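You operate a simulated robot arm through the tools that you are given. There is no shell and no other tool. Be economical: measure what you need, move in short steps, check, and stop when the job is done.

The job below is to be done with a simulated robot arm. You get a single attempt, and the scene is never put back.

Task
Grease the bare end of the short rail, then run the bench stop to 34 cm.
Fine: use the wooden pad and the grease tin, pad back after; free the rail lever and leave it free. Set down upright: wooden pad. A coat counts when it lies all over at full strength: go over it till it gets no stronger.

The check looks at the end state, three seconds after you hand in, the way a careful person would. Anything else that was tipped, shoved, dropped, spilled or broken makes it a failure.

Robot
A 6-joint arm with a two-finger parallel gripper, fixed in place. Base frame: the origin is at the foot of the arm, x ahead of it, y to its left, z up; the work surface is at about z = 840. Lengths are in mm, angles in rad, forces in N, time in s.
With the tool pointing down near the work surface it reaches from about 240 to 640 mm from the base axis. Its first joint turns from -1.152 to 1.152 rad. Payload 2.7 kg.
The TCP is the grasp point between the finger pads, 23 mm short of the fingertips. In the tool frame z runs along the fingers and y along their closing line. The gripper opens to 94 mm. The fingers are 38 mm wide and 10 mm thick; the gripper's body (54 by 96 mm) begins 39 mm behind the TCP.
Orientation is told as [roll, pitch, yaw] about the base's x, y, z axes, in that order, counted from this pose: with the fingers straight down and closing along the base's y, the tool's x points along the base's -x, its y along +y and its z along -z.

Tools
- The arm moves only by the tool apply_moves. Its argument "series" is a list of rows, each a list of 7 numbers: the shift along the tool's x, y, z in mm, then the turn, a rotation vector about the tool's x, y, z in rad, then the closure, from 0 (fully open) to 1 (shut). In form: [[tx, ty, tz, rx, ry, rz, hand], ...]. A call has 1 to 20 rows; each row shifts and turns the commanded pose from where the row before left it, along the tool's axes as they then stand. Rows are played at 5 a second. More than 50 mm and 0.15 rad between two rows, or a gripper value outside its range, and nothing of the call is played. Where a pose cannot be reached the arm comes as near as it can. A force on the tool above 40 N (or 10 N above the force at the start of the call, whichever is more), or a blocked arm, ends the call early, and 0.2 s more pass. The fingers move at their own pace (about 45 mm/s each) and stop on an object; they squeeze with about 25 N. The grip force told is the motor's: it shows also when the fingers shut on nothing. Time passes only in rows, and 0.2 s behind the last, so rows that do not move let the fingers close. The reply holds the time, the measured pose of the TCP, the force on the tool along the base axes, the opening and the grip force, in the units named above and with some noise, with the torque about the TCP (base axes, N m) and any sound that the robot's microphone picked up.
- Cameras (640 x 400 px; columns grow to the right, rows downward): "scene" is fixed at [74.4, -426.8, 1419.5]; the picture's right is [0.80, -0.60, 0.00], its down [-0.26, -0.34, -0.90] and it looks along [0.54, 0.72, -0.43] (base axes); focal length 372 px, centre (320, 200). "wrist" rides on the gripper at [86, 16, -75] in the tool frame; the picture's right is [-0.18, 0.98, 0.00], its down [-0.58, -0.11, -0.81] and it looks along [-0.79, -0.15, 0.59] (tool axes); focal length 243 px, centre (320, 200). There is no depth. A picture from a camera that has moved, and an enlarged one, comes with that camera's place and axes in the base frame and with its lens.
- grab_frame(camera): a new picture of that camera. No time passes.
- close_up(camera, box): a new picture of the part [left, top, right, bottom] of that camera's present view, enlarged. No time passes.
- close_job(): hands the job in; it is judged then, once.

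Work in short steps. Places have to be worked out from the pictures, the camera data and where the tool is seen: move nearer, look again, correct. Check each grasp and each placing, and mend what went wrong. You have 120 turns and 76 pictures in all, those below and enlarged ones among them. Open the gripper and draw the arm clear of the work before you hand the job in, unless the task says otherwise; then end with one line.

The tools are called after "Request:" by a JSON object that holds its "method" and its "body". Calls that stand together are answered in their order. apply_moves: Moves the arm, as the interface text tells. Its arguments: {"type":"object","properties":{"series":{"type":"array","items":{"type":"array","items":{"type":"number"}}}},"required":["series"]} The other tools are called the same way: grab_frame (camera) takes a picture; close_up (camera, box) takes an enlarged picture of a part of a camera's view; close_job () hands the job in.

At the start:

```text
time: 0.0
tcp_pos: [392.3, 279.6, 1130.1]
ee_rot: [0.0, -0.002, -0.001]
force: [-0.2, 0.4, -0.7]
ft_torque: [0.02, 0.0, 0.03]
finger_gap: 93.8
grip_force: 0.1
```

scene: 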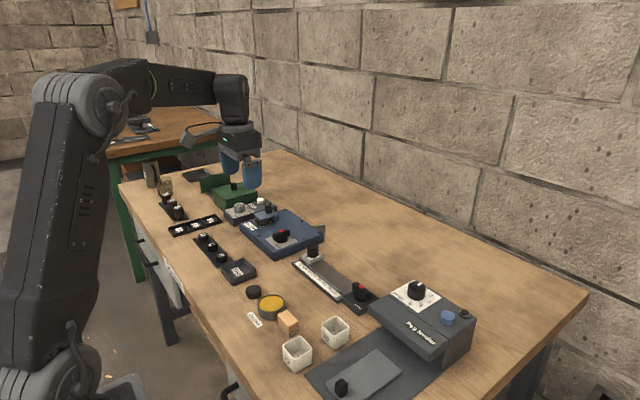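
wrist: 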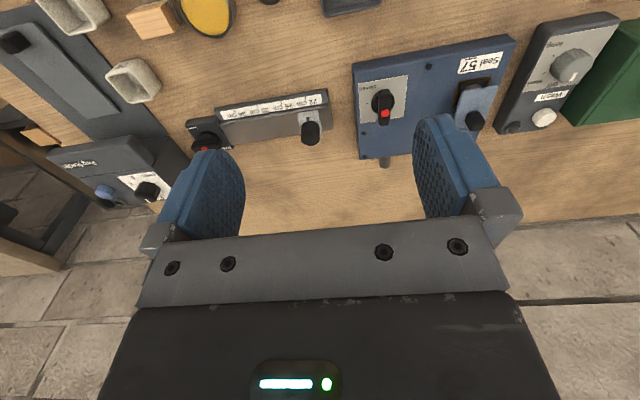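

The bench has several fixtures; I'll take enlarged views of the short rail, tin and pad to identify them.

Request:
{"method": "close_up", "body": {"camera": "scene", "box": [230, 220, 400, 340]}}

Request:
{"method": "close_up", "body": {"camera": "scene", "box": [140, 160, 340, 290]}}

Request:
{"method": "close_up", "body": {"camera": "wrist", "box": [0, 0, 340, 210]}}

Request:
{"method": "close_up", "body": {"camera": "scene", "box": [280, 260, 500, 400]}}

```text
3.33 times, centred on (315, 280) of scene
camera zoom: at [74.4, -426.8, 1419.5], right [0.8, -0.6, 0.0], down [-0.26, -0.34, -0.9], along [0.54, 0.72, -0.43], focal length 1240 px, centre (337, -67)
```

zoom: 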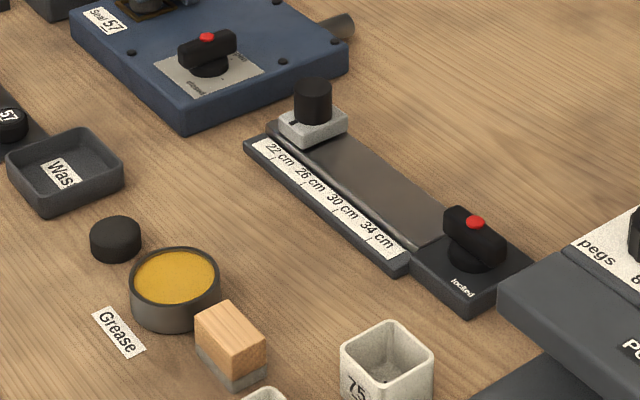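

```text
3.08 times, centred on (240, 225) of scene
camera zoom: at [74.4, -426.8, 1419.5], right [0.8, -0.6, 0.0], down [-0.26, -0.34, -0.9], along [0.54, 0.72, -0.43], focal length 1144 px, centre (566, 123)
```

zoom: 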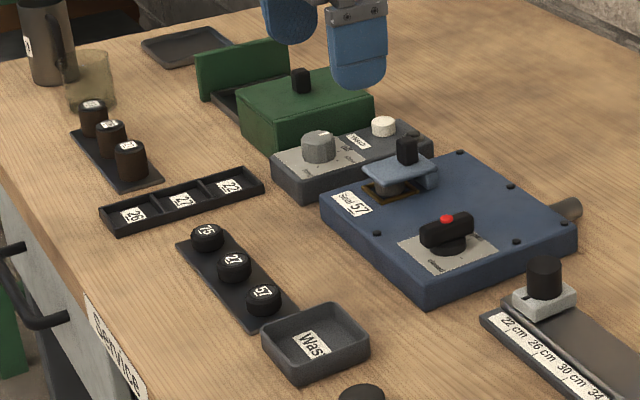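

```text
1.88 times, centred on (170, 105) of wrist
camera zoom: at [305.1, 296.7, 1203.2], right [0.18, 0.98, 0.0], down [0.58, -0.11, 0.81], along [0.79, -0.15, -0.59], focal length 457 px, centre (602, 379)
```

zoom: 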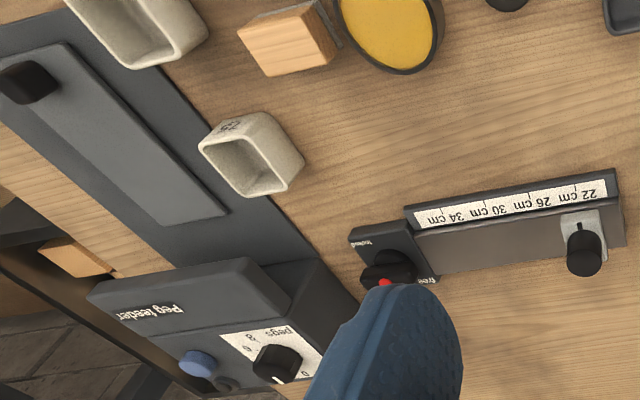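

```text
2.86 times, centred on (390, 330) of scene
camera zoom: at [74.4, -426.8, 1419.5], right [0.8, -0.6, 0.0], down [-0.26, -0.34, -0.9], along [0.54, 0.72, -0.43], focal length 1062 px, centre (120, -171)
```

zoom: 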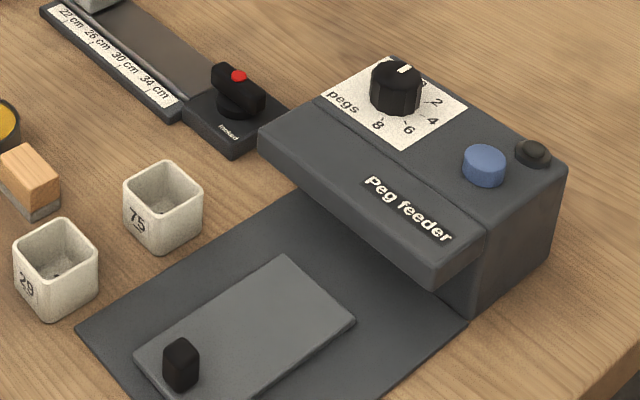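

The rail with the 22–34 cm scale is at about x≈550, y≈90–250, with its lever at about y≈56. The pad is near (377, 86) and the tin near (374, 151). I'll move nearer for a better view with the wrist camera.

Request:
{"method": "apply_moves", "body": {"series": [[3, -32, 25, 0, 0, 0, 0], [3, -32, 25, 0, 0, 0, 0], [3, -32, 25, 0, 0, 0, 0], [3, -32, 25, 0, 0, 0, 0]]}}

Request:
{"method": "grab_frame", "body": {"camera": "wrist"}}

Request:
{"method": "close_up", "body": {"camera": "wrist", "box": [160, 20, 480, 220]}}

```text
time: 1.0
tcp_pos: [381.1, 152.4, 1029.4]
ee_rot: [0.001, -0.002, 0.002]
force: [0.3, 0.6, -0.6]
ft_torque: [-0.02, 0.0, -0.01]
finger_gap: 94.1
grip_force: 0.0
```

```text
69 pictures are left
camera wrist: at [294.0, 168.8, 1103.0], right [0.18, 0.98, 0.0], down [0.58, -0.11, 0.81], along [0.79, -0.15, -0.59], focal length 243 px, centre (320, 200)
```

wrist: 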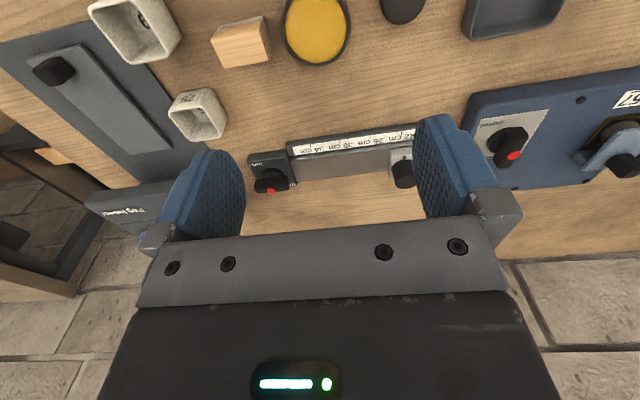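

```text
2.00 times, centred on (320, 120) of wrist
camera zoom: at [294.0, 168.8, 1103.0], right [0.18, 0.98, 0.0], down [0.58, -0.11, 0.81], along [0.79, -0.15, -0.59], focal length 485 px, centre (320, 360)
```

zoom: 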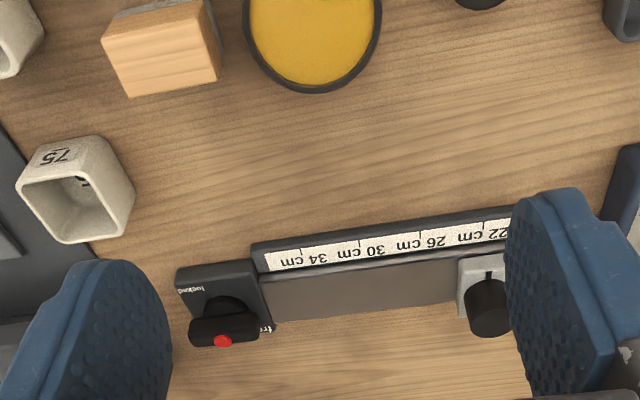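

The wrist picture is upside-down, so image down means +x. I'll enlarge the lever and rail, and the pad and tin.

Request:
{"method": "close_up", "body": {"camera": "scene", "box": [286, 236, 382, 320]}}

Request:
{"method": "close_up", "body": {"camera": "wrist", "box": [236, 120, 436, 210]}}

Request:
{"method": "close_up", "body": {"camera": "scene", "box": [240, 280, 310, 340]}}

```text
4.76 times, centred on (334, 278) of scene
camera zoom: at [74.4, -426.8, 1419.5], right [0.8, -0.6, 0.0], down [-0.26, -0.34, -0.9], along [0.54, 0.72, -0.43], focal length 1771 px, centre (253, -171)
```

zoom: 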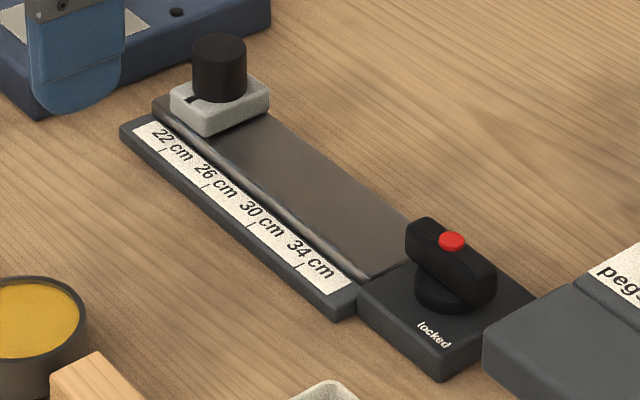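

```text
3.20 times, centred on (336, 165) of wrist
camera zoom: at [294.0, 168.8, 1103.0], right [0.18, 0.98, 0.0], down [0.58, -0.11, 0.81], along [0.79, -0.15, -0.59], focal length 776 px, centre (269, 312)
```

zoom: 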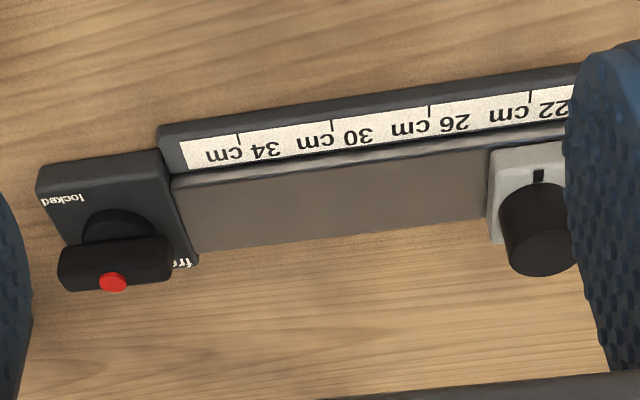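

```text
6.67 times, centred on (275, 310) of scene
camera zoom: at [74.4, -426.8, 1419.5], right [0.8, -0.6, 0.0], down [-0.26, -0.34, -0.9], along [0.54, 0.72, -0.43], focal length 2479 px, centre (620, -533)
```

zoom: 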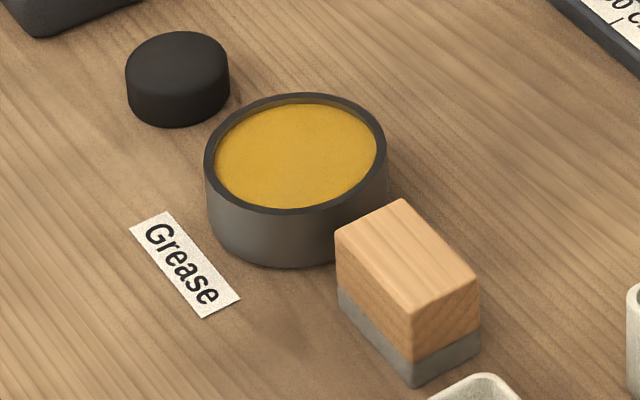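

Pad: x≈364–389, y≈64–109, z 840–868, with the felt as the lower ~10 mm. Tin: centre ≈(375.6, 153.6), outer radius ≈30, rim z≈863. Next I'll move out over the rail to see it from above.

Request:
{"method": "apply_moves", "body": {"series": [[-43, -5, 0, 0, 0, 0, 0], [-43, -5, 0, 0, 0, 0, 0], [-43, -5, 0, 0, 0, 0, 0]]}}

Request:
{"method": "close_up", "body": {"camera": "wrist", "box": [180, 0, 460, 175]}}

```text
time: 1.8
tcp_pos: [510.1, 136.3, 1029.9]
ee_rot: [-0.001, -0.001, 0.002]
force: [0.0, 0.3, 0.4]
ft_torque: [-0.03, 0.0, -0.04]
finger_gap: 93.9
grip_force: 0.0
```

```text
2.29 times, centred on (320, 88) of wrist
camera zoom: at [423.1, 153.5, 1103.4], right [0.18, 0.98, 0.0], down [0.58, -0.11, 0.81], along [0.79, -0.15, -0.59], focal length 555 px, centre (320, 457)
```

zoom: 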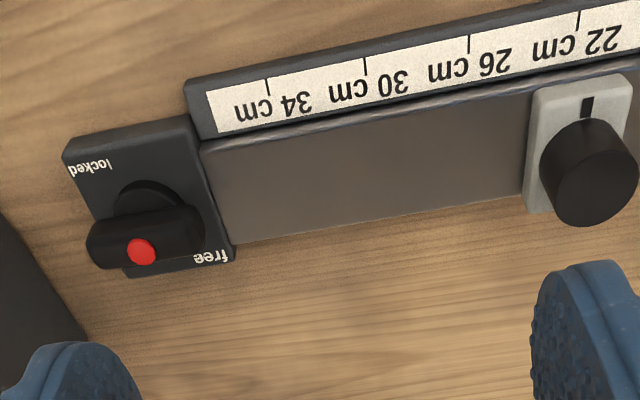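

From this view the scale runs at 10 mm per cm along y, with the 34 tick at y≈115 and the 30 tick at y≈155.5. The rail surface covers x≈525–571, and its bare part y≈84–220. I'll go above the pad and turn the hand 90° so the fingers close across its 25 mm side.

Request:
{"method": "apply_moves", "body": {"series": [[33.4, -12.4, 15, 0, 0, 0, 0], [33.4, -12.4, 15, 0, 0, 0, 0], [33.4, -12.4, 15, 0, 0, 0, 0], [33.4, -12.4, 15, 0, 0, 0, 0], [0, 0, 0, 0, 0, -0.1428, 0], [0, 0, 0, 0, 0, -0.1428, 0], [0, 0, 0, 0, 0, -0.1428, 0], [0, 0, 0, 0, 0, -0.1428, 0], [0, 0, 0, 0, 0, -0.1428, 0], [0, 0, 0, 0, 0, -0.1428, 0], [0, 0, 0, 0, 0, -0.1428, 0], [0, 0, 0, 0, 0, -0.1428, 0], [0, 0, 0, 0, 0, -0.1428, 0], [0, 0, 0, 0, 0, -0.1428, 0], [0, 0, 0, 0, 0, -0.1428, 0]]}}

Request:
{"method": "grab_frame", "body": {"camera": "wrist"}}

Request:
{"method": "close_up", "body": {"camera": "scene", "box": [180, 150, 400, 350]}}

```text
time: 5.0
tcp_pos: [376.6, 86.7, 969.8]
ee_rot: [-0.001, -0.001, 1.574]
force: [0.6, 0.2, -0.1]
ft_torque: [0.04, -0.01, -0.01]
finger_gap: 94.2
grip_force: 0.1
```

```text
63 pictures are left
camera wrist: at [359.5, 1.2, 1043.3], right [-0.98, 0.18, 0.0], down [0.11, 0.58, 0.81], along [0.15, 0.79, -0.59], focal length 243 px, centre (320, 200)
```

wrist: 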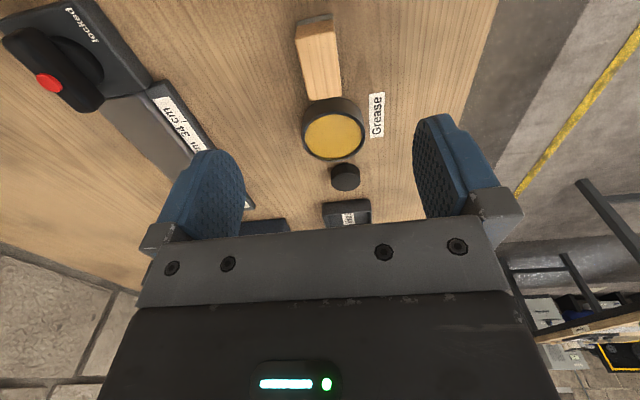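

```text
2.00 times, centred on (290, 250) of scene
camera zoom: at [74.4, -426.8, 1419.5], right [0.8, -0.6, 0.0], down [-0.26, -0.34, -0.9], along [0.54, 0.72, -0.43], focal length 744 px, centre (380, 100)
```

zoom: 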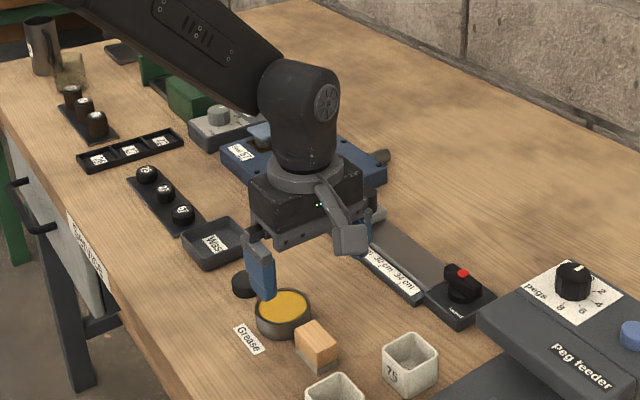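

Pose is right. I'll enlarge the pad and tin in the wrist view for a second fix.

Request:
{"method": "close_up", "body": {"camera": "wrist", "box": [250, 0, 410, 200]}}

Request:
{"method": "close_up", "body": {"camera": "wrist", "box": [0, 0, 160, 110]}}

```text
2.00 times, centred on (330, 100) of wrist
camera zoom: at [359.5, 1.2, 1043.3], right [-0.98, 0.18, 0.0], down [0.11, 0.58, 0.81], along [0.15, 0.79, -0.59], focal length 485 px, centre (300, 400)
```

zoom: 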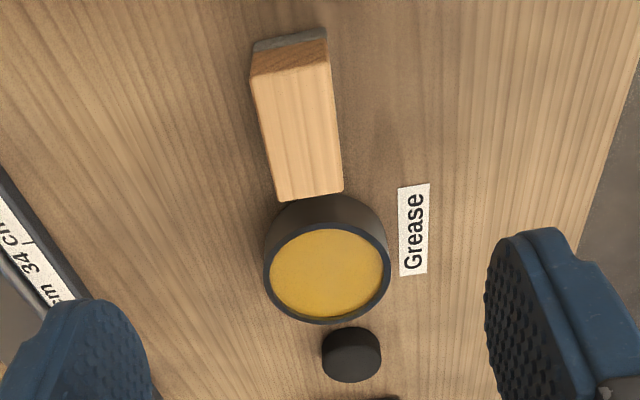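

```text
3.64 times, centred on (80, 55) of wrist
camera zoom: at [359.5, 1.2, 1043.3], right [-0.98, 0.18, 0.0], down [0.11, 0.58, 0.81], along [0.15, 0.79, -0.59], focal length 882 px, centre (1193, 727)
```

zoom: 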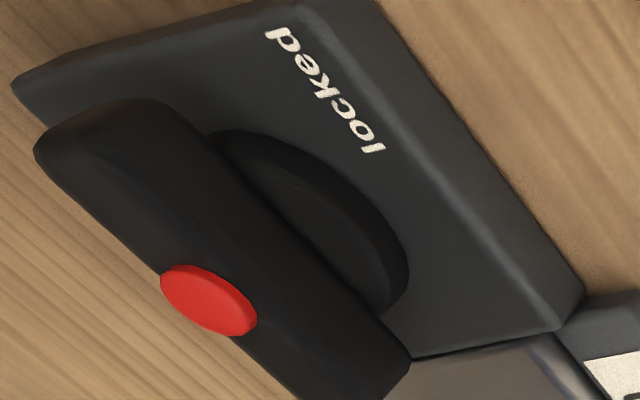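

Both views agree on the pad centre, about (375.5, 85.5), and the tin centre, about (374, 151). I'll lower to TCP z≈872, so the fingertips stay level with the wood-felt joint, and close.

Request:
{"method": "apply_moves", "body": {"series": [[1.2, 1, 40, 0, 0, 0, 0], [0, 0, 40, 0, 0, 0, 0], [0, 0, 17.5, 0, 0, 0, 0], [0, 0, 0, 0, 0, 0, 0], [0, 0, 0, 0, 0, 0, 0.6], [0, 0, 0, 0, 0, 0, 0.8], [0, 0, 0, 0, 0, 0, 0.85], [0, 0, 0, 0, 0, 0, 0.85], [0, 0, 0, 0, 0, 0, 0.85], [0, 0, 0, 0, 0, 0, 0.85]]}}

Request:
{"method": "close_up", "body": {"camera": "scene", "box": [220, 220, 340, 340]}}

```text
time: 7.2
tcp_pos: [375.3, 86.4, 870.8]
ee_rot: [-0.001, 0.0, 1.572]
force: [-0.3, -0.4, 1.0]
ft_torque: [-0.04, -0.01, 0.03]
finger_gap: 25.4
grip_force: 25.0
```

```text
3.33 times, centred on (280, 280) of scene
camera zoom: at [74.4, -426.8, 1419.5], right [0.8, -0.6, 0.0], down [-0.26, -0.34, -0.9], along [0.54, 0.72, -0.43], focal length 1240 px, centre (453, -67)
```

zoom: 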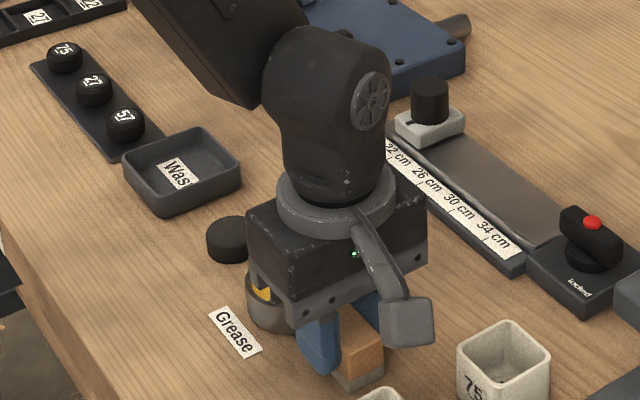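

Pad gripped at 25.4 mm; its bottom is 31 mm below the TCP. I'll lift it and carry it over the tin.

Request:
{"method": "apply_moves", "body": {"series": [[0, 0, 30, 0, 0, 0, 0.85]]}}

```text
time: 7.5
tcp_pos: [378.5, 86.3, 863.1]
ee_rot: [-0.005, 0.001, 1.572]
force: [-7.9, -1.2, 15.6]
ft_torque: [-0.17, 0.47, -0.04]
finger_gap: 25.5
grip_force: 24.7
stopped in row 1: the force on the tool passed its limit at 203 N (the readings are from after the stop); the commanded pose is now the measured one
```

I got the sign wrong: tool +z is down, so the fingers pressed onto the table. I'll relieve the pressure, open, rise and inspect the pad before regripping.

Request:
{"method": "apply_moves", "body": {"series": [[0, 0, -1, 0, 0, 0, 0.85], [0, 0, 0, 0, 0, 0, 0.5], [0, 0, 0, 0, 0, 0, 0.3], [0, 0, 0, 0, 0, 0, 0], [0, 0, 0, 0, 0, 0, 0], [0, 0, -40, 0, 0, 0, 0], [0, 0, -40, 0, 0, 0, 0], [0, 0, -30, 0, 0, 0, 0]]}}

Request:
{"method": "close_up", "body": {"camera": "wrist", "box": [250, 0, 410, 200]}}

Request:
{"method": "close_up", "body": {"camera": "scene", "box": [240, 280, 310, 340]}}

```text
time: 9.3
tcp_pos: [377.7, 86.4, 974.3]
ee_rot: [-0.007, -0.002, 1.573]
force: [0.6, 0.2, -0.5]
ft_torque: [0.01, -0.02, 0.0]
finger_gap: 93.9
grip_force: 0.0
```

```text
2.00 times, centred on (330, 100) of wrist
camera zoom: at [360.1, -0.2, 1047.1], right [-0.98, 0.18, -0.01], down [0.1, 0.58, 0.81], along [0.15, 0.79, -0.59], focal length 485 px, centre (300, 400)
```

zoom: 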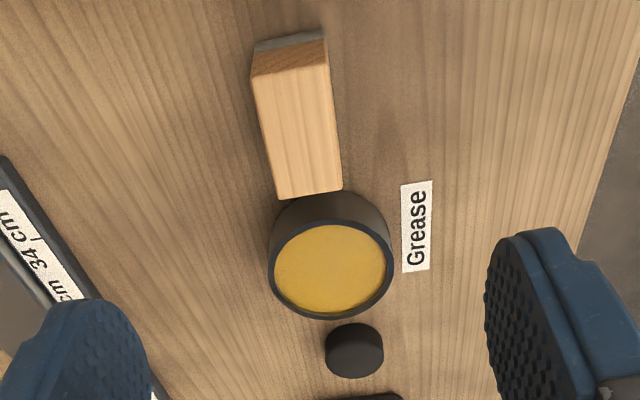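

```text
6.67 times, centred on (275, 310) of scene
camera zoom: at [74.4, -426.8, 1419.5], right [0.8, -0.6, 0.0], down [-0.26, -0.34, -0.9], along [0.54, 0.72, -0.43], focal length 2479 px, centre (620, -533)
```

zoom: 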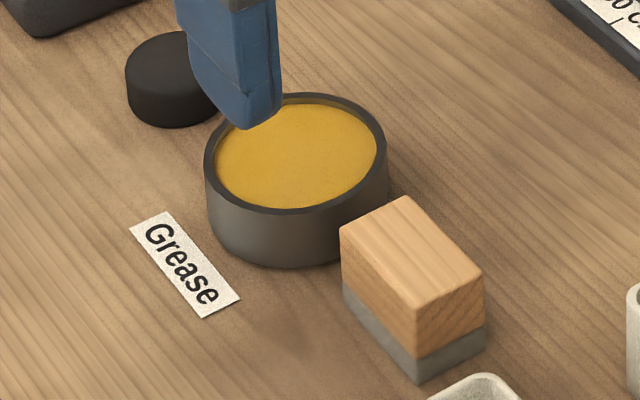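

The pad is still upright, shifted about 2 mm in x, and nothing else moved. I'll regrip it at z≈871 and lift with negative z this time.

Request:
{"method": "apply_moves", "body": {"series": [[0, 0, 45, 0, -0.007, 0, 0], [0, 0, 45, 0, 0, 0, 0], [0, 0, 12.5, 0, 0, 0, 0], [0, 0, 0, 0, 0, 0, 0], [0, 0, 0, 0, 0, 0, 0.6], [0, 0, 0, 0, 0, 0, 0.8], [0, 0, 0, 0, 0, 0, 0.85], [0, 0, 0, 0, 0, 0, 0.85], [0, 0, 0, 0, 0, 0, 0.85], [0, 0, 0, 0, 0, 0, 0.85]]}}

```text
time: 11.6
tcp_pos: [378.0, 87.0, 871.6]
ee_rot: [-0.006, -0.01, 1.573]
force: [0.0, 0.7, 1.6]
ft_torque: [-0.06, 0.05, -0.02]
finger_gap: 25.5
grip_force: 25.1
```

Gripped at 25.5 mm. I'll lift 40 mm and move over the tin at (374, 151).

Request:
{"method": "apply_moves", "body": {"series": [[0, 0, -20, 0, 0, 0, 0.85], [0, 0, -20, 0, 0, 0, 0.85], [-32, 2, 0, 0, 0, 0, 0.85], [-32, 2, 0, 0, 0, 0, 0.85], [0, 0, 0, 0, 0, 0, 0.85]]}}

Request:
{"method": "grab_frame", "body": {"camera": "wrist"}}

Request:
{"method": "close_up", "body": {"camera": "scene", "box": [230, 250, 320, 330]}}

```text
time: 12.8
tcp_pos: [373.2, 152.3, 912.4]
ee_rot: [-0.004, -0.009, 1.572]
force: [0.0, 0.1, -0.4]
ft_torque: [0.02, -0.01, 0.0]
finger_gap: 14.0
grip_force: 0.0
```

```text
56 pictures are left
camera wrist: at [355.8, 64.8, 984.5], right [-0.98, 0.18, 0.0], down [0.1, 0.57, 0.81], along [0.15, 0.8, -0.58], focal length 243 px, centre (320, 200)
```

wrist: 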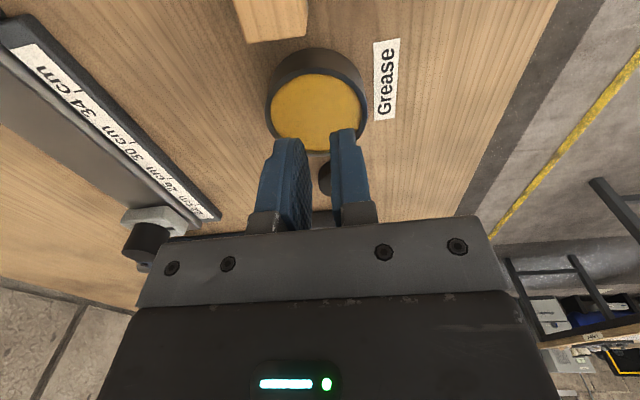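

```text
5.00 times, centred on (275, 290) of scene
camera zoom: at [74.4, -426.8, 1419.5], right [0.8, -0.6, 0.0], down [-0.26, -0.34, -0.9], along [0.54, 0.72, -0.43], focal length 1859 px, centre (545, -250)
```

zoom: 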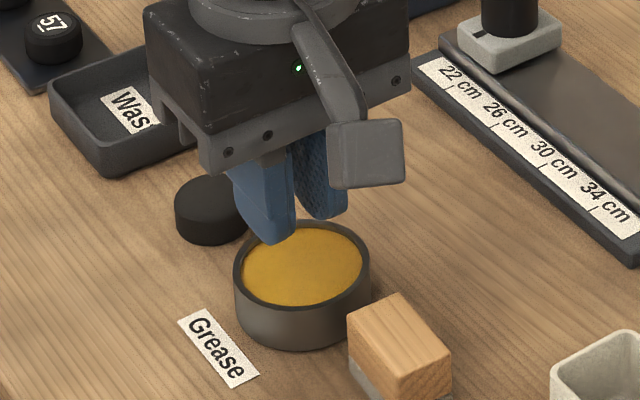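

The pad stayed behind, so the shallow fingertip grip slipped. I'll open, rise, go back over it and look where it stands.

Request:
{"method": "apply_moves", "body": {"series": [[0, 0, -30, 0, 0, 0, 0.5], [0, 0, -30, 0, 0, 0, 0], [32, -2, 0, 0, 0, 0, 0], [32.5, -2, 0, 0, 0, 0, 0], [0, 0, 0, 0, 0, 0, 0]]}}

Request:
{"method": "close_up", "body": {"camera": "wrist", "box": [250, 0, 410, 200]}}

Request:
{"method": "close_up", "body": {"camera": "scene", "box": [240, 280, 310, 340]}}

```text
time: 13.9
tcp_pos: [377.3, 85.4, 971.6]
ee_rot: [-0.005, -0.011, 1.572]
force: [0.1, -1.1, -0.9]
ft_torque: [0.0, 0.0, -0.01]
finger_gap: 93.9
grip_force: 0.1
```

```text
2.00 times, centred on (330, 100) of wrist
camera zoom: at [360.0, -0.8, 1044.2], right [-0.98, 0.18, 0.0], down [0.1, 0.57, 0.81], along [0.15, 0.8, -0.58], focal length 485 px, centre (300, 400)
```

zoom: 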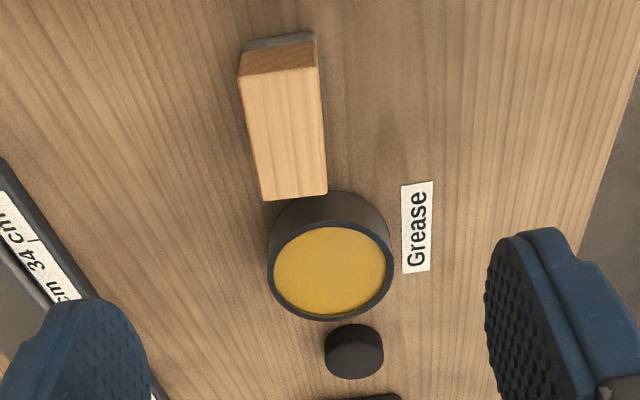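

```text
6.67 times, centred on (275, 310) of scene
camera zoom: at [74.4, -426.9, 1419.5], right [0.8, -0.6, 0.0], down [-0.26, -0.34, -0.9], along [0.54, 0.72, -0.43], focal length 2479 px, centre (620, -533)
```

zoom: 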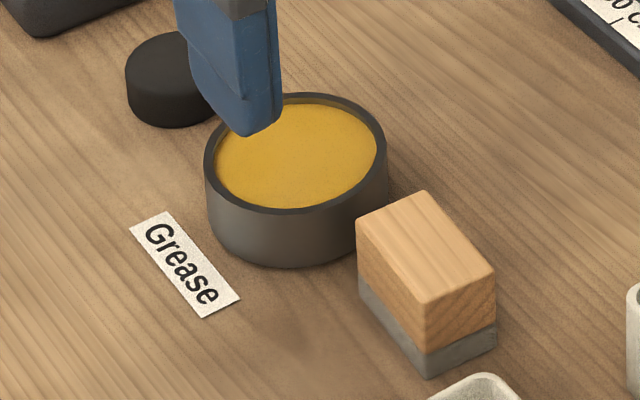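

The pad now stands at about (382.5, 86.5), still upright. I'll level the tool and take a deeper grip at TCP z≈865, then lift slowly.

Request:
{"method": "apply_moves", "body": {"series": [[0, -5, 40, -0.005, 0.01, 0, 0], [0, 0, 40, 0, 0, 0, 0], [0, 0, 20, 0, 0, 0, 0], [0, 0, 6, 0, 0, 0, 0], [0, 0, 0, 0, 0, 0, 0.6], [0, 0, 0, 0, 0, 0, 0.9], [0, 0, 0, 0, 0, 0, 1], [0, 0, 0, 0, 0, 0, 1], [0, 0, 0, 0, 0, 0, 1], [0, 0, 0, 0, 0, 0, 1]]}}

Request:
{"method": "apply_moves", "body": {"series": [[0, 0, -2, 0, 0, 0, 1], [0, 0, -3, 0, 0, 0, 1], [0, 0, -5, 0, 0, 0, 1], [0, 0, -5, 0, 0, 0, 1], [0, 0, 0, 0, 0, 0, 1]]}}

Request:
{"method": "close_up", "body": {"camera": "scene", "box": [240, 270, 330, 350]}}

```text
time: 16.1
tcp_pos: [381.9, 85.7, 865.0]
ee_rot: [0.0, 0.002, 1.572]
force: [-0.7, -0.1, 0.3]
ft_torque: [0.02, -0.02, 0.03]
finger_gap: 25.4
grip_force: 25.4
```

```text
time: 17.4
tcp_pos: [381.8, 85.6, 881.1]
ee_rot: [0.0, 0.002, 1.574]
force: [0.8, -0.8, -0.3]
ft_torque: [-0.02, 0.01, 0.0]
finger_gap: 25.3
grip_force: 24.0
```

```text
5.00 times, centred on (285, 310) of scene
camera zoom: at [74.4, -426.8, 1419.5], right [0.8, -0.6, 0.0], down [-0.26, -0.34, -0.9], along [0.54, 0.72, -0.43], focal length 1859 px, centre (495, -350)
```

zoom: 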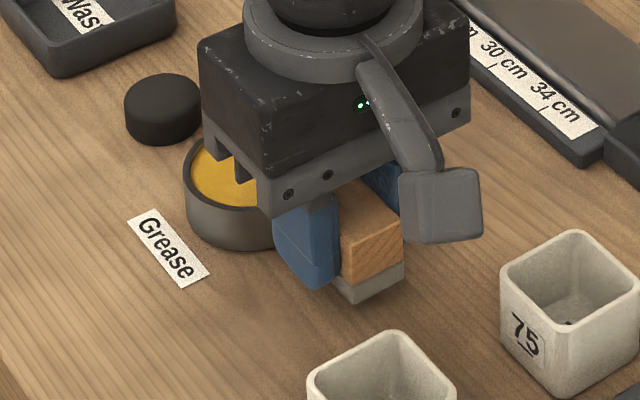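

The deeper grip holds: gap 25.3 mm with the pad off the table. I'll lift it clear and move gently over the tin.

Request:
{"method": "apply_moves", "body": {"series": [[0, 0, -10, 0, 0, 0, 1], [0, 0, -15, 0, 0, 0, 1], [-10, 1, 0, 0, 0, 0, 1], [-18, 2, 0, 0, 0, 0, 1], [-18, 2, 0, 0, 0, 0, 1], [-13, 2, 0, 0, 0, 0, 1], [-6.5, 1, 0, 0, 0, 0, 1], [0, 0, 0, 0, 0, 0, 1]]}}

Request:
{"method": "close_up", "body": {"camera": "scene", "box": [230, 250, 320, 330]}}

Request:
{"method": "close_up", "body": {"camera": "wrist", "box": [230, 20, 430, 220]}}

```text
time: 19.1
tcp_pos: [374.7, 153.0, 904.0]
ee_rot: [-0.002, 0.002, 1.573]
force: [0.8, -1.6, -0.7]
ft_torque: [-0.03, -0.03, 0.02]
finger_gap: 25.4
grip_force: 25.0
```

```text
5.00 times, centred on (275, 290) of scene
camera zoom: at [74.4, -426.8, 1419.5], right [0.8, -0.6, 0.0], down [-0.26, -0.34, -0.9], along [0.54, 0.72, -0.43], focal length 1859 px, centre (545, -250)
```

zoom: 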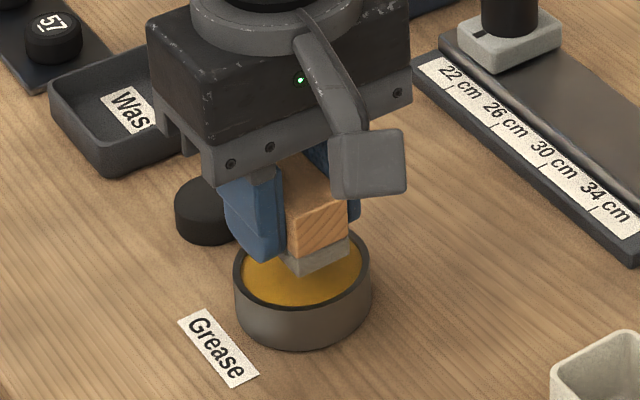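

```text
2.00 times, centred on (330, 120) of wrist
camera zoom: at [357.0, 66.2, 978.1], right [-0.98, 0.18, 0.0], down [0.11, 0.58, 0.81], along [0.15, 0.79, -0.59], focal length 485 px, centre (300, 360)
```

zoom: 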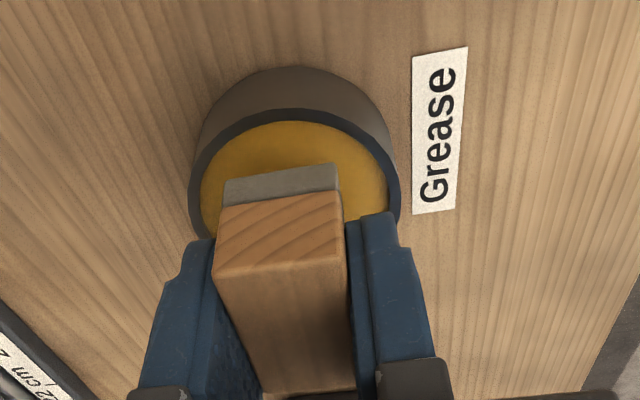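

Pad and tin centres line up within about 1 mm at roughly (373, 150.5). I'll lower slowly toward the grease and watch the force.

Request:
{"method": "apply_moves", "body": {"series": [[0, 0, 8, 0, 0, 0, 1], [0, 0, 5, 0, 0, 0, 1], [0, 0, 2, 0, 0, 0, 1], [0, 0, 0, 0, 0, 0, 1]]}}

Request:
{"method": "close_up", "body": {"camera": "wrist", "box": [230, 20, 430, 220]}}

```text
time: 20.1
tcp_pos: [373.9, 151.4, 890.2]
ee_rot: [0.0, 0.001, 1.574]
force: [0.7, 0.0, -0.5]
ft_torque: [-0.01, 0.03, 0.0]
finger_gap: 25.3
grip_force: 25.1
```

```text
2.00 times, centred on (330, 120) of wrist
camera zoom: at [357.4, 66.1, 963.1], right [-0.98, 0.18, 0.0], down [0.11, 0.58, 0.81], along [0.15, 0.79, -0.59], focal length 485 px, centre (300, 360)
```

zoom: 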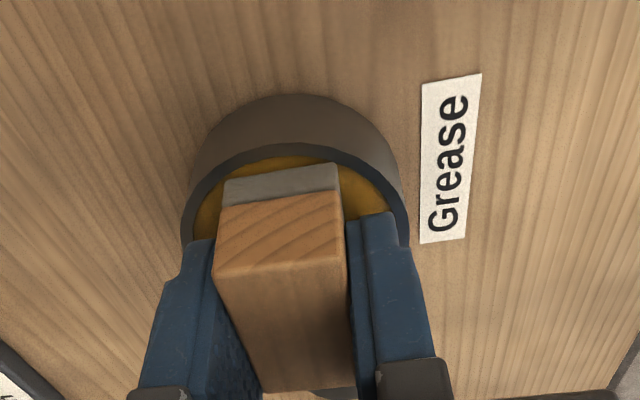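

Pad bottom is just above the rim, with its near right corner closest to the wall. I'll shift 1 mm in +x and +y and go down in small steps.

Request:
{"method": "apply_moves", "body": {"series": [[-1, -1, 0, 0, 0, 0, 1], [0, 0, 1.5, 0, 0, 0, 1], [0, 0, 1.5, 0, 0, 0, 1], [0, 0, 0, 0, 0, 0, 1]]}}

Request:
{"method": "apply_moves", "body": {"series": [[0, 0, 1, 0, 0, 0, 1], [0, 0, 1, 0, 0, 0, 1], [0, 0, 0, 0, 0, 0, 1]]}}

Request:
{"method": "close_up", "body": {"camera": "wrist", "box": [230, 20, 430, 220]}}

```text
time: 21.1
tcp_pos: [376.9, 152.5, 887.0]
ee_rot: [-0.001, 0.002, 1.572]
force: [-2.8, 0.1, 5.2]
ft_torque: [-0.1, 0.1, -0.02]
finger_gap: 25.1
grip_force: 25.4
```

```text
time: 21.9
tcp_pos: [375.6, 153.8, 886.7]
ee_rot: [-0.002, 0.001, 1.573]
force: [-4.3, -0.4, 22.3]
ft_torque: [-0.02, 0.11, -0.03]
finger_gap: 25.5
grip_force: 24.8
```

```text
2.00 times, centred on (330, 120) of wrist
camera zoom: at [358.7, 67.0, 959.3], right [-0.98, 0.18, 0.0], down [0.11, 0.58, 0.81], along [0.15, 0.79, -0.59], focal length 485 px, centre (300, 360)
```

zoom: 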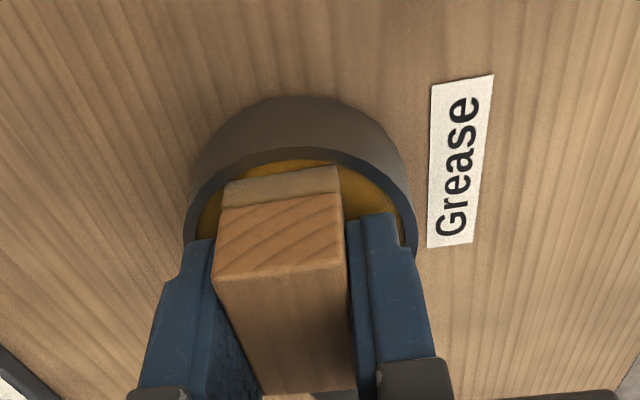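

The felt has taken a yellowish tint, so contact with grease is made. I'll ease off slightly, dwell, then lift and check it.

Request:
{"method": "apply_moves", "body": {"series": [[0, 0, -0.5, 0, 0, 0, 1], [0, 0, 0, 0, 0, 0, 1], [0, 0, 0, 0, 0, 0, 1], [0, 0, 0, 0, 0, 0, 1], [0, 0, 0, 0, 0, 0, 1], [0, 0, -5, 0, 0, 0, 1], [0, 0, -15, 0, 0, 0, 1], [0, 0, -10, 0, 0, 0, 1], [0, 0, 0, 0, 0, 0, 1]]}}

Request:
{"method": "close_up", "body": {"camera": "wrist", "box": [230, 20, 430, 220]}}

Request:
{"method": "close_up", "body": {"camera": "scene", "box": [230, 240, 320, 330]}}

```text
time: 23.9
tcp_pos: [374.2, 153.5, 916.6]
ee_rot: [-0.001, 0.003, 1.573]
force: [0.7, 0.3, -0.2]
ft_torque: [-0.02, -0.03, -0.01]
finger_gap: 25.4
grip_force: 25.3
```

```text
2.00 times, centred on (330, 120) of wrist
camera zoom: at [358.0, 67.1, 989.0], right [-0.98, 0.18, 0.0], down [0.11, 0.58, 0.81], along [0.15, 0.79, -0.59], focal length 485 px, centre (300, 360)
```

zoom: 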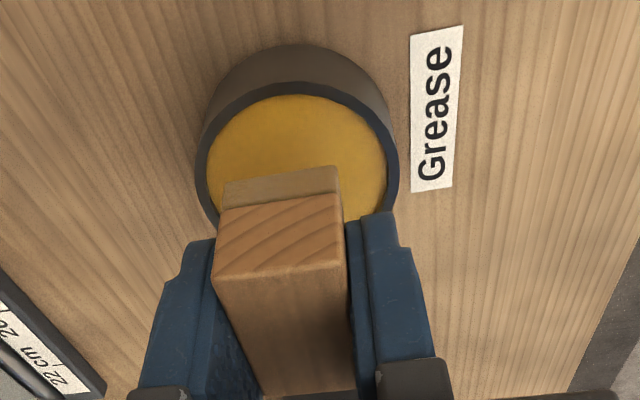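

```text
4.44 times, centred on (275, 285) of scene
camera zoom: at [74.4, -426.8, 1419.5], right [0.8, -0.6, 0.0], down [-0.26, -0.34, -0.9], along [0.54, 0.72, -0.43], focal length 1653 px, centre (520, -178)
```

zoom: 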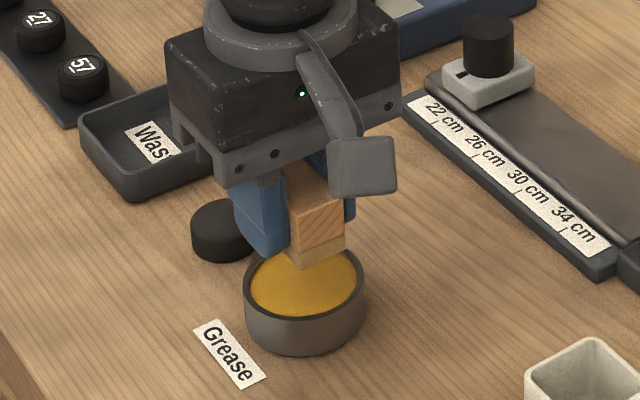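

The tin hasn't moved and the felt is loaded. I'll carry the pad over the middle of the rail at about (549, 150), staying high.

Request:
{"method": "apply_moves", "body": {"series": [[0, -15, -8, 0, 0, 0, 1], [0, -30, -8, 0, 0, 0, 1], [0, -35, 0, 0, 0, 0, 1], [0, -35, 0, 0, 0, 0, 1], [0, -30, 0, 0, 0, 0, 1], [1, -20, 0, 0, 0, 0, 1], [1, -10, 0, 0, 0, 0, 1], [0, 0, 15, 0, 0, 0, 1], [0, 0, 10, 0, 0, 0, 1], [0, 0, 0, 0, 0, 0, 1]]}}

Request:
{"method": "close_up", "body": {"camera": "wrist", "box": [190, 0, 510, 220]}}

Request:
{"method": "close_up", "body": {"camera": "scene", "box": [270, 210, 390, 310]}}

```text
time: 26.1
tcp_pos: [549.0, 150.2, 906.1]
ee_rot: [0.0, 0.002, 1.573]
force: [0.7, -0.5, -0.2]
ft_torque: [0.0, 0.01, 0.0]
finger_gap: 25.7
grip_force: 24.9
```

```text
1.82 times, centred on (350, 110) of wrist
camera zoom: at [533.3, 64.4, 980.0], right [-0.98, 0.18, 0.0], down [0.11, 0.58, 0.81], along [0.15, 0.79, -0.59], focal length 441 px, centre (266, 364)
```

zoom: 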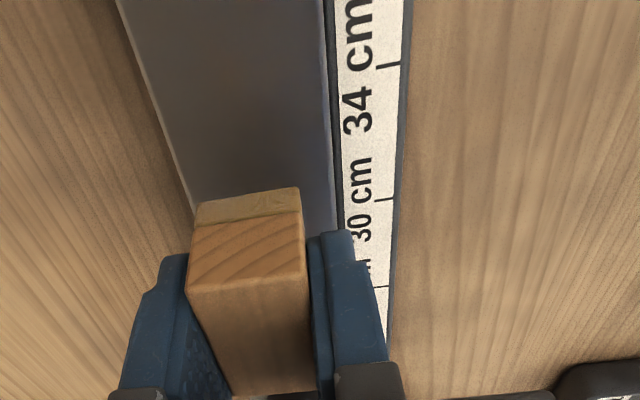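

```text
4.00 times, centred on (330, 260) of scene
camera zoom: at [74.4, -426.8, 1419.5], right [0.8, -0.6, 0.0], down [-0.26, -0.34, -0.9], along [0.54, 0.72, -0.43], focal length 1488 px, centre (280, -40)
```

zoom: 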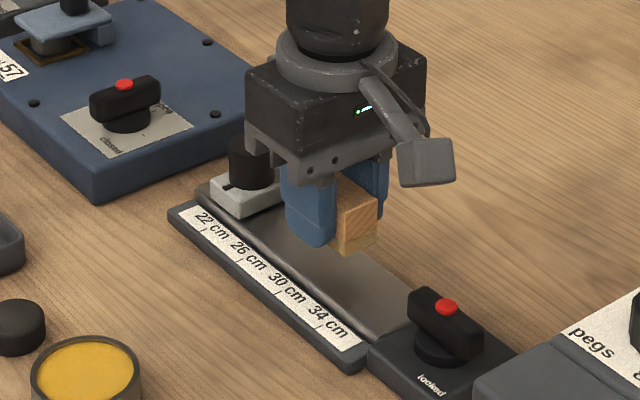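

Rail spans x≈526.5–572. The pad is centred at x≈549.6, and its −y end is 23.5 mm from the TCP. I'll lower it in small steps to find the surface.

Request:
{"method": "apply_moves", "body": {"series": [[0, 9, 10, 0, 0, 0, 1], [0, 0, 8, 0, 0, 0, 1], [0, 0, 2, 0, 0, 0, 1], [0, 0, 0, 0, 0, 0, 1]]}}

Request:
{"method": "apply_moves", "body": {"series": [[0, 0, 1.5, 0, 0, 0, 1], [0, 0, 1.5, 0, 0, 0, 1], [0, 0, 0, 0, 0, 0, 1]]}}

```text
time: 27.1
tcp_pos: [541.0, 150.8, 885.9]
ee_rot: [0.0, 0.001, 1.573]
force: [-0.5, 0.5, -1.3]
ft_torque: [0.01, 0.02, 0.03]
finger_gap: 25.4
grip_force: 24.8
```

```text
time: 27.9
tcp_pos: [541.7, 150.7, 882.5]
ee_rot: [0.0, 0.002, 1.573]
force: [-0.1, 0.3, -1.1]
ft_torque: [0.0, 0.01, 0.02]
finger_gap: 25.4
grip_force: 24.9
```

No contact yet at TCP 882.5, so I'll continue down slowly.

Request:
{"method": "apply_moves", "body": {"series": [[0, 0, 1.5, 0, 0, 0, 1], [0, 0, 1.5, 0, 0, 0, 1], [0, 0, 0, 0, 0, 0, 1]]}}

Request:
{"method": "apply_moves", "body": {"series": [[0, 0, 1, 0, 0, 0, 1], [0, 0, 1, 0, 0, 0, 1], [0, 0, 0, 0, 0, 0, 1]]}}

Request:
{"method": "close_up", "body": {"camera": "wrist", "box": [190, 0, 510, 220]}}

```text
time: 28.8
tcp_pos: [542.3, 151.7, 882.1]
ee_rot: [-0.004, 0.002, 1.573]
force: [-2.5, -0.3, 11.4]
ft_torque: [0.03, 0.15, 0.02]
finger_gap: 25.7
grip_force: 25.2
```

```text
time: 29.6
tcp_pos: [542.0, 151.4, 881.9]
ee_rot: [-0.004, 0.001, 1.573]
force: [-8.6, -0.4, 29.5]
ft_torque: [0.13, 0.35, 0.11]
finger_gap: 25.5
grip_force: 24.8
```

```text
1.82 times, centred on (350, 110) of wrist
camera zoom: at [525.1, 65.2, 954.6], right [-0.98, 0.18, 0.0], down [0.1, 0.58, 0.81], along [0.15, 0.79, -0.59], focal length 441 px, centre (266, 364)
```

zoom: 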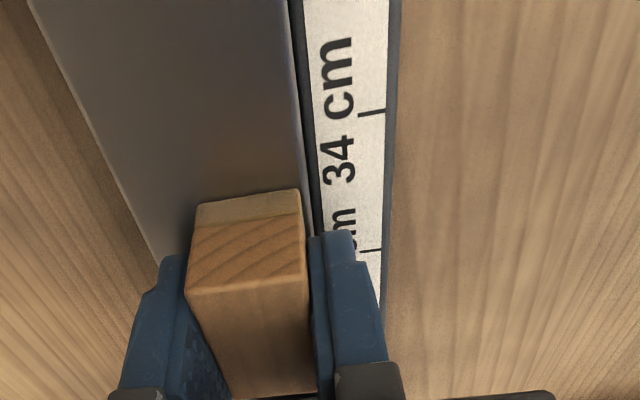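

Contact at TCP ≈882, which puts the rail top at about z=857. I'll ease off 1 mm and stroke toward the lever end.

Request:
{"method": "apply_moves", "body": {"series": [[0, 0, -1.2, 0, 0, 0, 1], [8, 0, 0, 0, 0, 0, 1], [10, 0, 0, 0, 0, 0, 1], [10, 0, 0, 0, 0, 0, 1], [10, 0, 0, 0, 0, 0, 1], [3, 0, 0, 0, 0, 0, 1], [0, 0, 0, 0, 0, 0, 1]]}}

Request:
{"method": "close_up", "body": {"camera": "scene", "box": [280, 220, 380, 310]}}

Request:
{"method": "close_up", "body": {"camera": "wrist", "box": [190, 0, 510, 220]}}

```text
time: 31.1
tcp_pos: [541.2, 110.2, 879.8]
ee_rot: [-0.005, 0.001, 1.572]
force: [-0.2, 8.6, 20.9]
ft_torque: [0.47, 0.17, -0.06]
finger_gap: 25.3
grip_force: 25.0
```

```text
4.44 times, centred on (330, 265) of scene
camera zoom: at [74.0, -426.7, 1419.6], right [0.8, -0.6, 0.0], down [-0.26, -0.34, -0.9], along [0.54, 0.72, -0.43], focal length 1653 px, centre (276, -89)
```

zoom: 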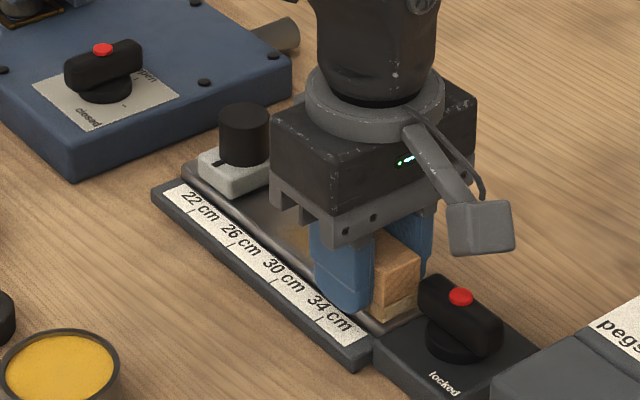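

```text
1.82 times, centred on (350, 110) of wrist
camera zoom: at [524.7, 24.4, 954.7], right [-0.98, 0.18, 0.0], down [0.11, 0.58, 0.81], along [0.15, 0.79, -0.59], focal length 441 px, centre (266, 364)
```

zoom: 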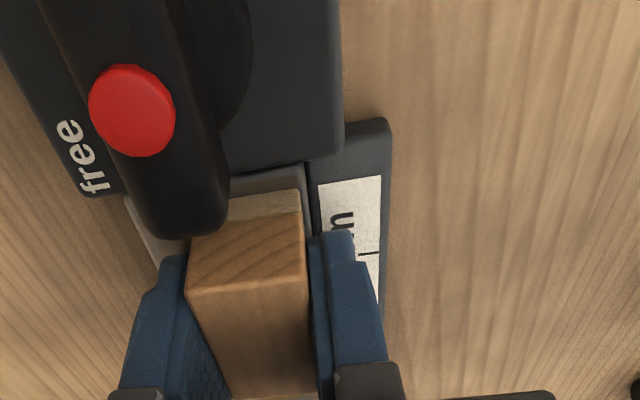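

Grease is being laid. About 5 mm of rail is left before the lever block, so I'll creep forward 4 mm, clear of the handle, then stroke back to the carriage.

Request:
{"method": "apply_moves", "body": {"series": [[2, 0, 0, 0, 0, 0, 1], [2, 0, 0, 0, 0, 0, 1], [0, 0, 0, 0, 0, 0, 1]]}}

Request:
{"method": "close_up", "body": {"camera": "wrist", "box": [240, 20, 400, 140]}}

```text
time: 31.9
tcp_pos: [541.0, 106.1, 882.0]
ee_rot: [-0.004, 0.001, 1.573]
force: [-0.6, 8.6, 21.5]
ft_torque: [0.43, 0.21, -0.09]
finger_gap: 25.3
grip_force: 25.3
```

```text
3.33 times, centred on (320, 80) of wrist
camera zoom: at [524.6, 20.0, 954.7], right [-0.98, 0.18, 0.0], down [0.11, 0.58, 0.81], along [0.15, 0.79, -0.59], focal length 809 px, centre (320, 600)
```

zoom: 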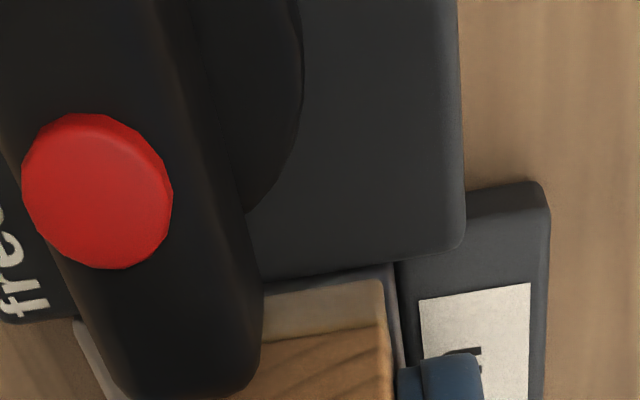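

Pad is now at the rail's lever end. I'll stroke back toward the carriage, stopping just short of it.

Request:
{"method": "apply_moves", "body": {"series": [[-5, 1.5, 0, 0, 0, 0, 1], [-9, 0, 0, 0, 0, 0, 1], [-9, 0, 0, 0, 0, 0, 1], [-9, 0, 0, 0, 0, 0, 1], [-9, 0, 0, 0, 0, 0, 1], [-9, 0, 0, 0, 0, 0, 1], [-9, 0, 0, 0, 0, 0, 1], [-9, 0, 0, 0, 0, 0, 1], [-9, 0, 0, 0, 0, 0, 1], [-9, 0, 0, 0, 0, 0, 1], [0, 0, 0, 0, 0, 0, 1]]}}

Request:
{"method": "close_up", "body": {"camera": "scene", "box": [280, 220, 380, 310]}}

Request:
{"method": "close_up", "body": {"camera": "wrist", "box": [190, 0, 510, 220]}}

```text
time: 33.6
tcp_pos: [539.0, 164.2, 881.0]
ee_rot: [0.0, 0.002, 1.57]
force: [-2.2, 0.0, 3.8]
ft_torque: [0.02, 0.13, 0.0]
finger_gap: 25.3
grip_force: 24.9
stopped in row 8: the force on the tool passed its limit at 44 N (the readings are from after the stop); the commanded pose is now the measured one
```

```text
4.44 times, centred on (330, 265) of scene
camera zoom: at [74.3, -426.8, 1419.5], right [0.8, -0.6, 0.0], down [-0.26, -0.34, -0.9], along [0.54, 0.72, -0.43], focal length 1653 px, centre (276, -89)
```

zoom: 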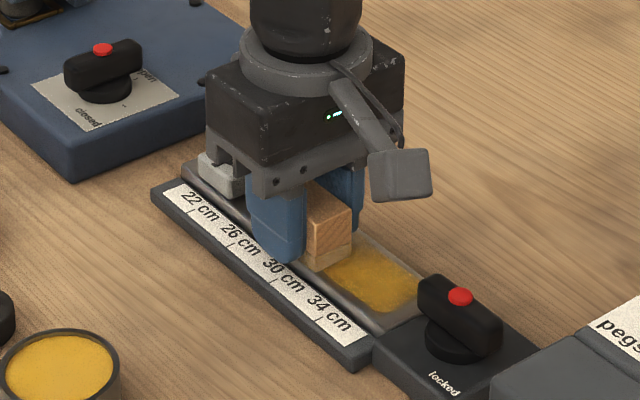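

```text
1.82 times, centred on (350, 110) of wrist
camera zoom: at [522.8, 78.3, 954.7], right [-0.98, 0.18, 0.0], down [0.11, 0.58, 0.81], along [0.15, 0.79, -0.59], focal length 441 px, centre (266, 364)
```

zoom: 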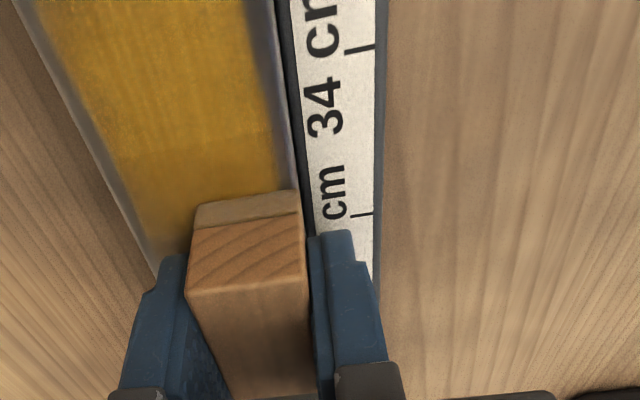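

Rich grease coat behind the pad. The call stopped on a force spike, but nothing looks displaced and the carriage is still ahead. I'll continue the stroke a bit more gently.

Request:
{"method": "apply_moves", "body": {"series": [[0, 0, 1, 0, 0, 0, 1], [-5, 0, 0, 0, 0, 0, 1], [-6, 0, 0, 0, 0, 0, 1], [-6, 0, 0, 0, 0, 0, 1], [0, 0, 0, 0, 0, 0, 1]]}}

Request:
{"method": "close_up", "body": {"camera": "scene", "box": [280, 210, 380, 300]}}

```text
time: 34.8
tcp_pos: [540.5, 182.1, 881.1]
ee_rot: [-0.006, 0.0, 1.572]
force: [1.6, -6.2, 15.0]
ft_torque: [0.12, 0.13, -0.01]
finger_gap: 25.2
grip_force: 25.5
```

```text
4.44 times, centred on (330, 255) of scene
camera zoom: at [74.2, -427.1, 1419.5], right [0.8, -0.6, 0.0], down [-0.26, -0.34, -0.9], along [0.54, 0.72, -0.43], focal length 1653 px, centre (276, -44)
```

zoom: 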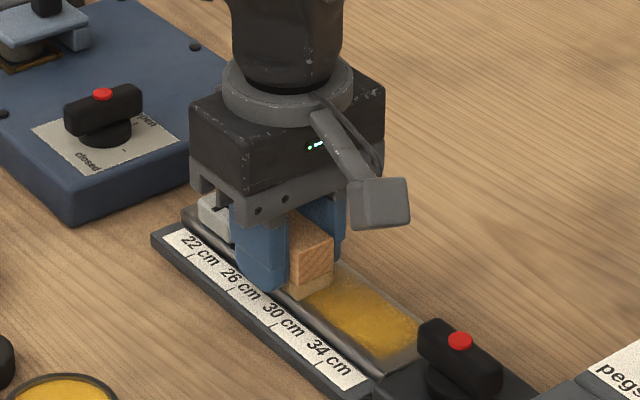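

Continuing to the carriage end, then I'll lift and inspect the coat.

Request:
{"method": "apply_moves", "body": {"series": [[-5, 0, 0, 0, 0, 0, 1], [-5, 0, 0, 0, 0, 0, 1], [-4, 0, 0, 0, 0, 0, 1], [0, 0, 0, 0, 0, 0, 1], [0, 0, -10, 0, 0, 0, 1], [40, 0, -30, 0, 0, 0, 1], [0, 0, 0, 0, 0, 0, 1]]}}

Request:
{"method": "close_up", "body": {"camera": "scene", "box": [285, 230, 375, 310]}}

Request:
{"method": "close_up", "body": {"camera": "wrist", "box": [160, 0, 480, 200]}}

```text
time: 36.4
tcp_pos: [539.4, 156.0, 919.9]
ee_rot: [-0.001, 0.001, 1.572]
force: [0.8, 0.0, 0.5]
ft_torque: [0.04, -0.01, 0.01]
finger_gap: 25.5
grip_force: 25.3
```

```text
5.00 times, centred on (330, 270) of scene
camera zoom: at [74.4, -426.9, 1419.5], right [0.8, -0.6, 0.0], down [-0.26, -0.34, -0.9], along [0.54, 0.72, -0.43], focal length 1859 px, centre (270, -150)
```

zoom: 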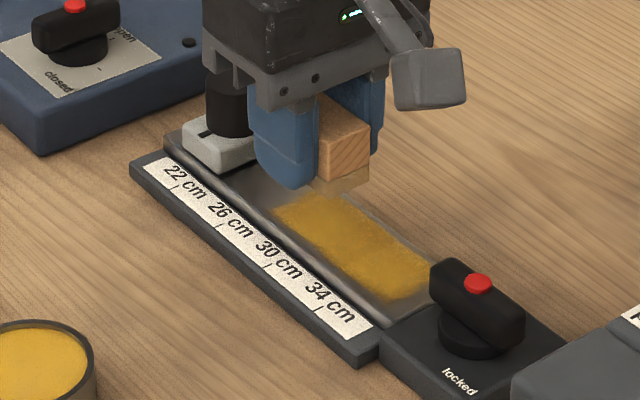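

```text
2.00 times, centred on (320, 100) of wrist
camera zoom: at [523.4, 69.1, 993.1], right [-0.98, 0.18, 0.0], down [0.11, 0.58, 0.81], along [0.15, 0.79, -0.59], focal length 485 px, centre (320, 400)
```

zoom: 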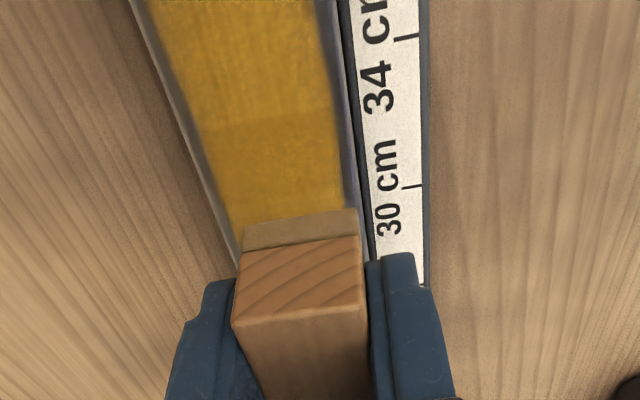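

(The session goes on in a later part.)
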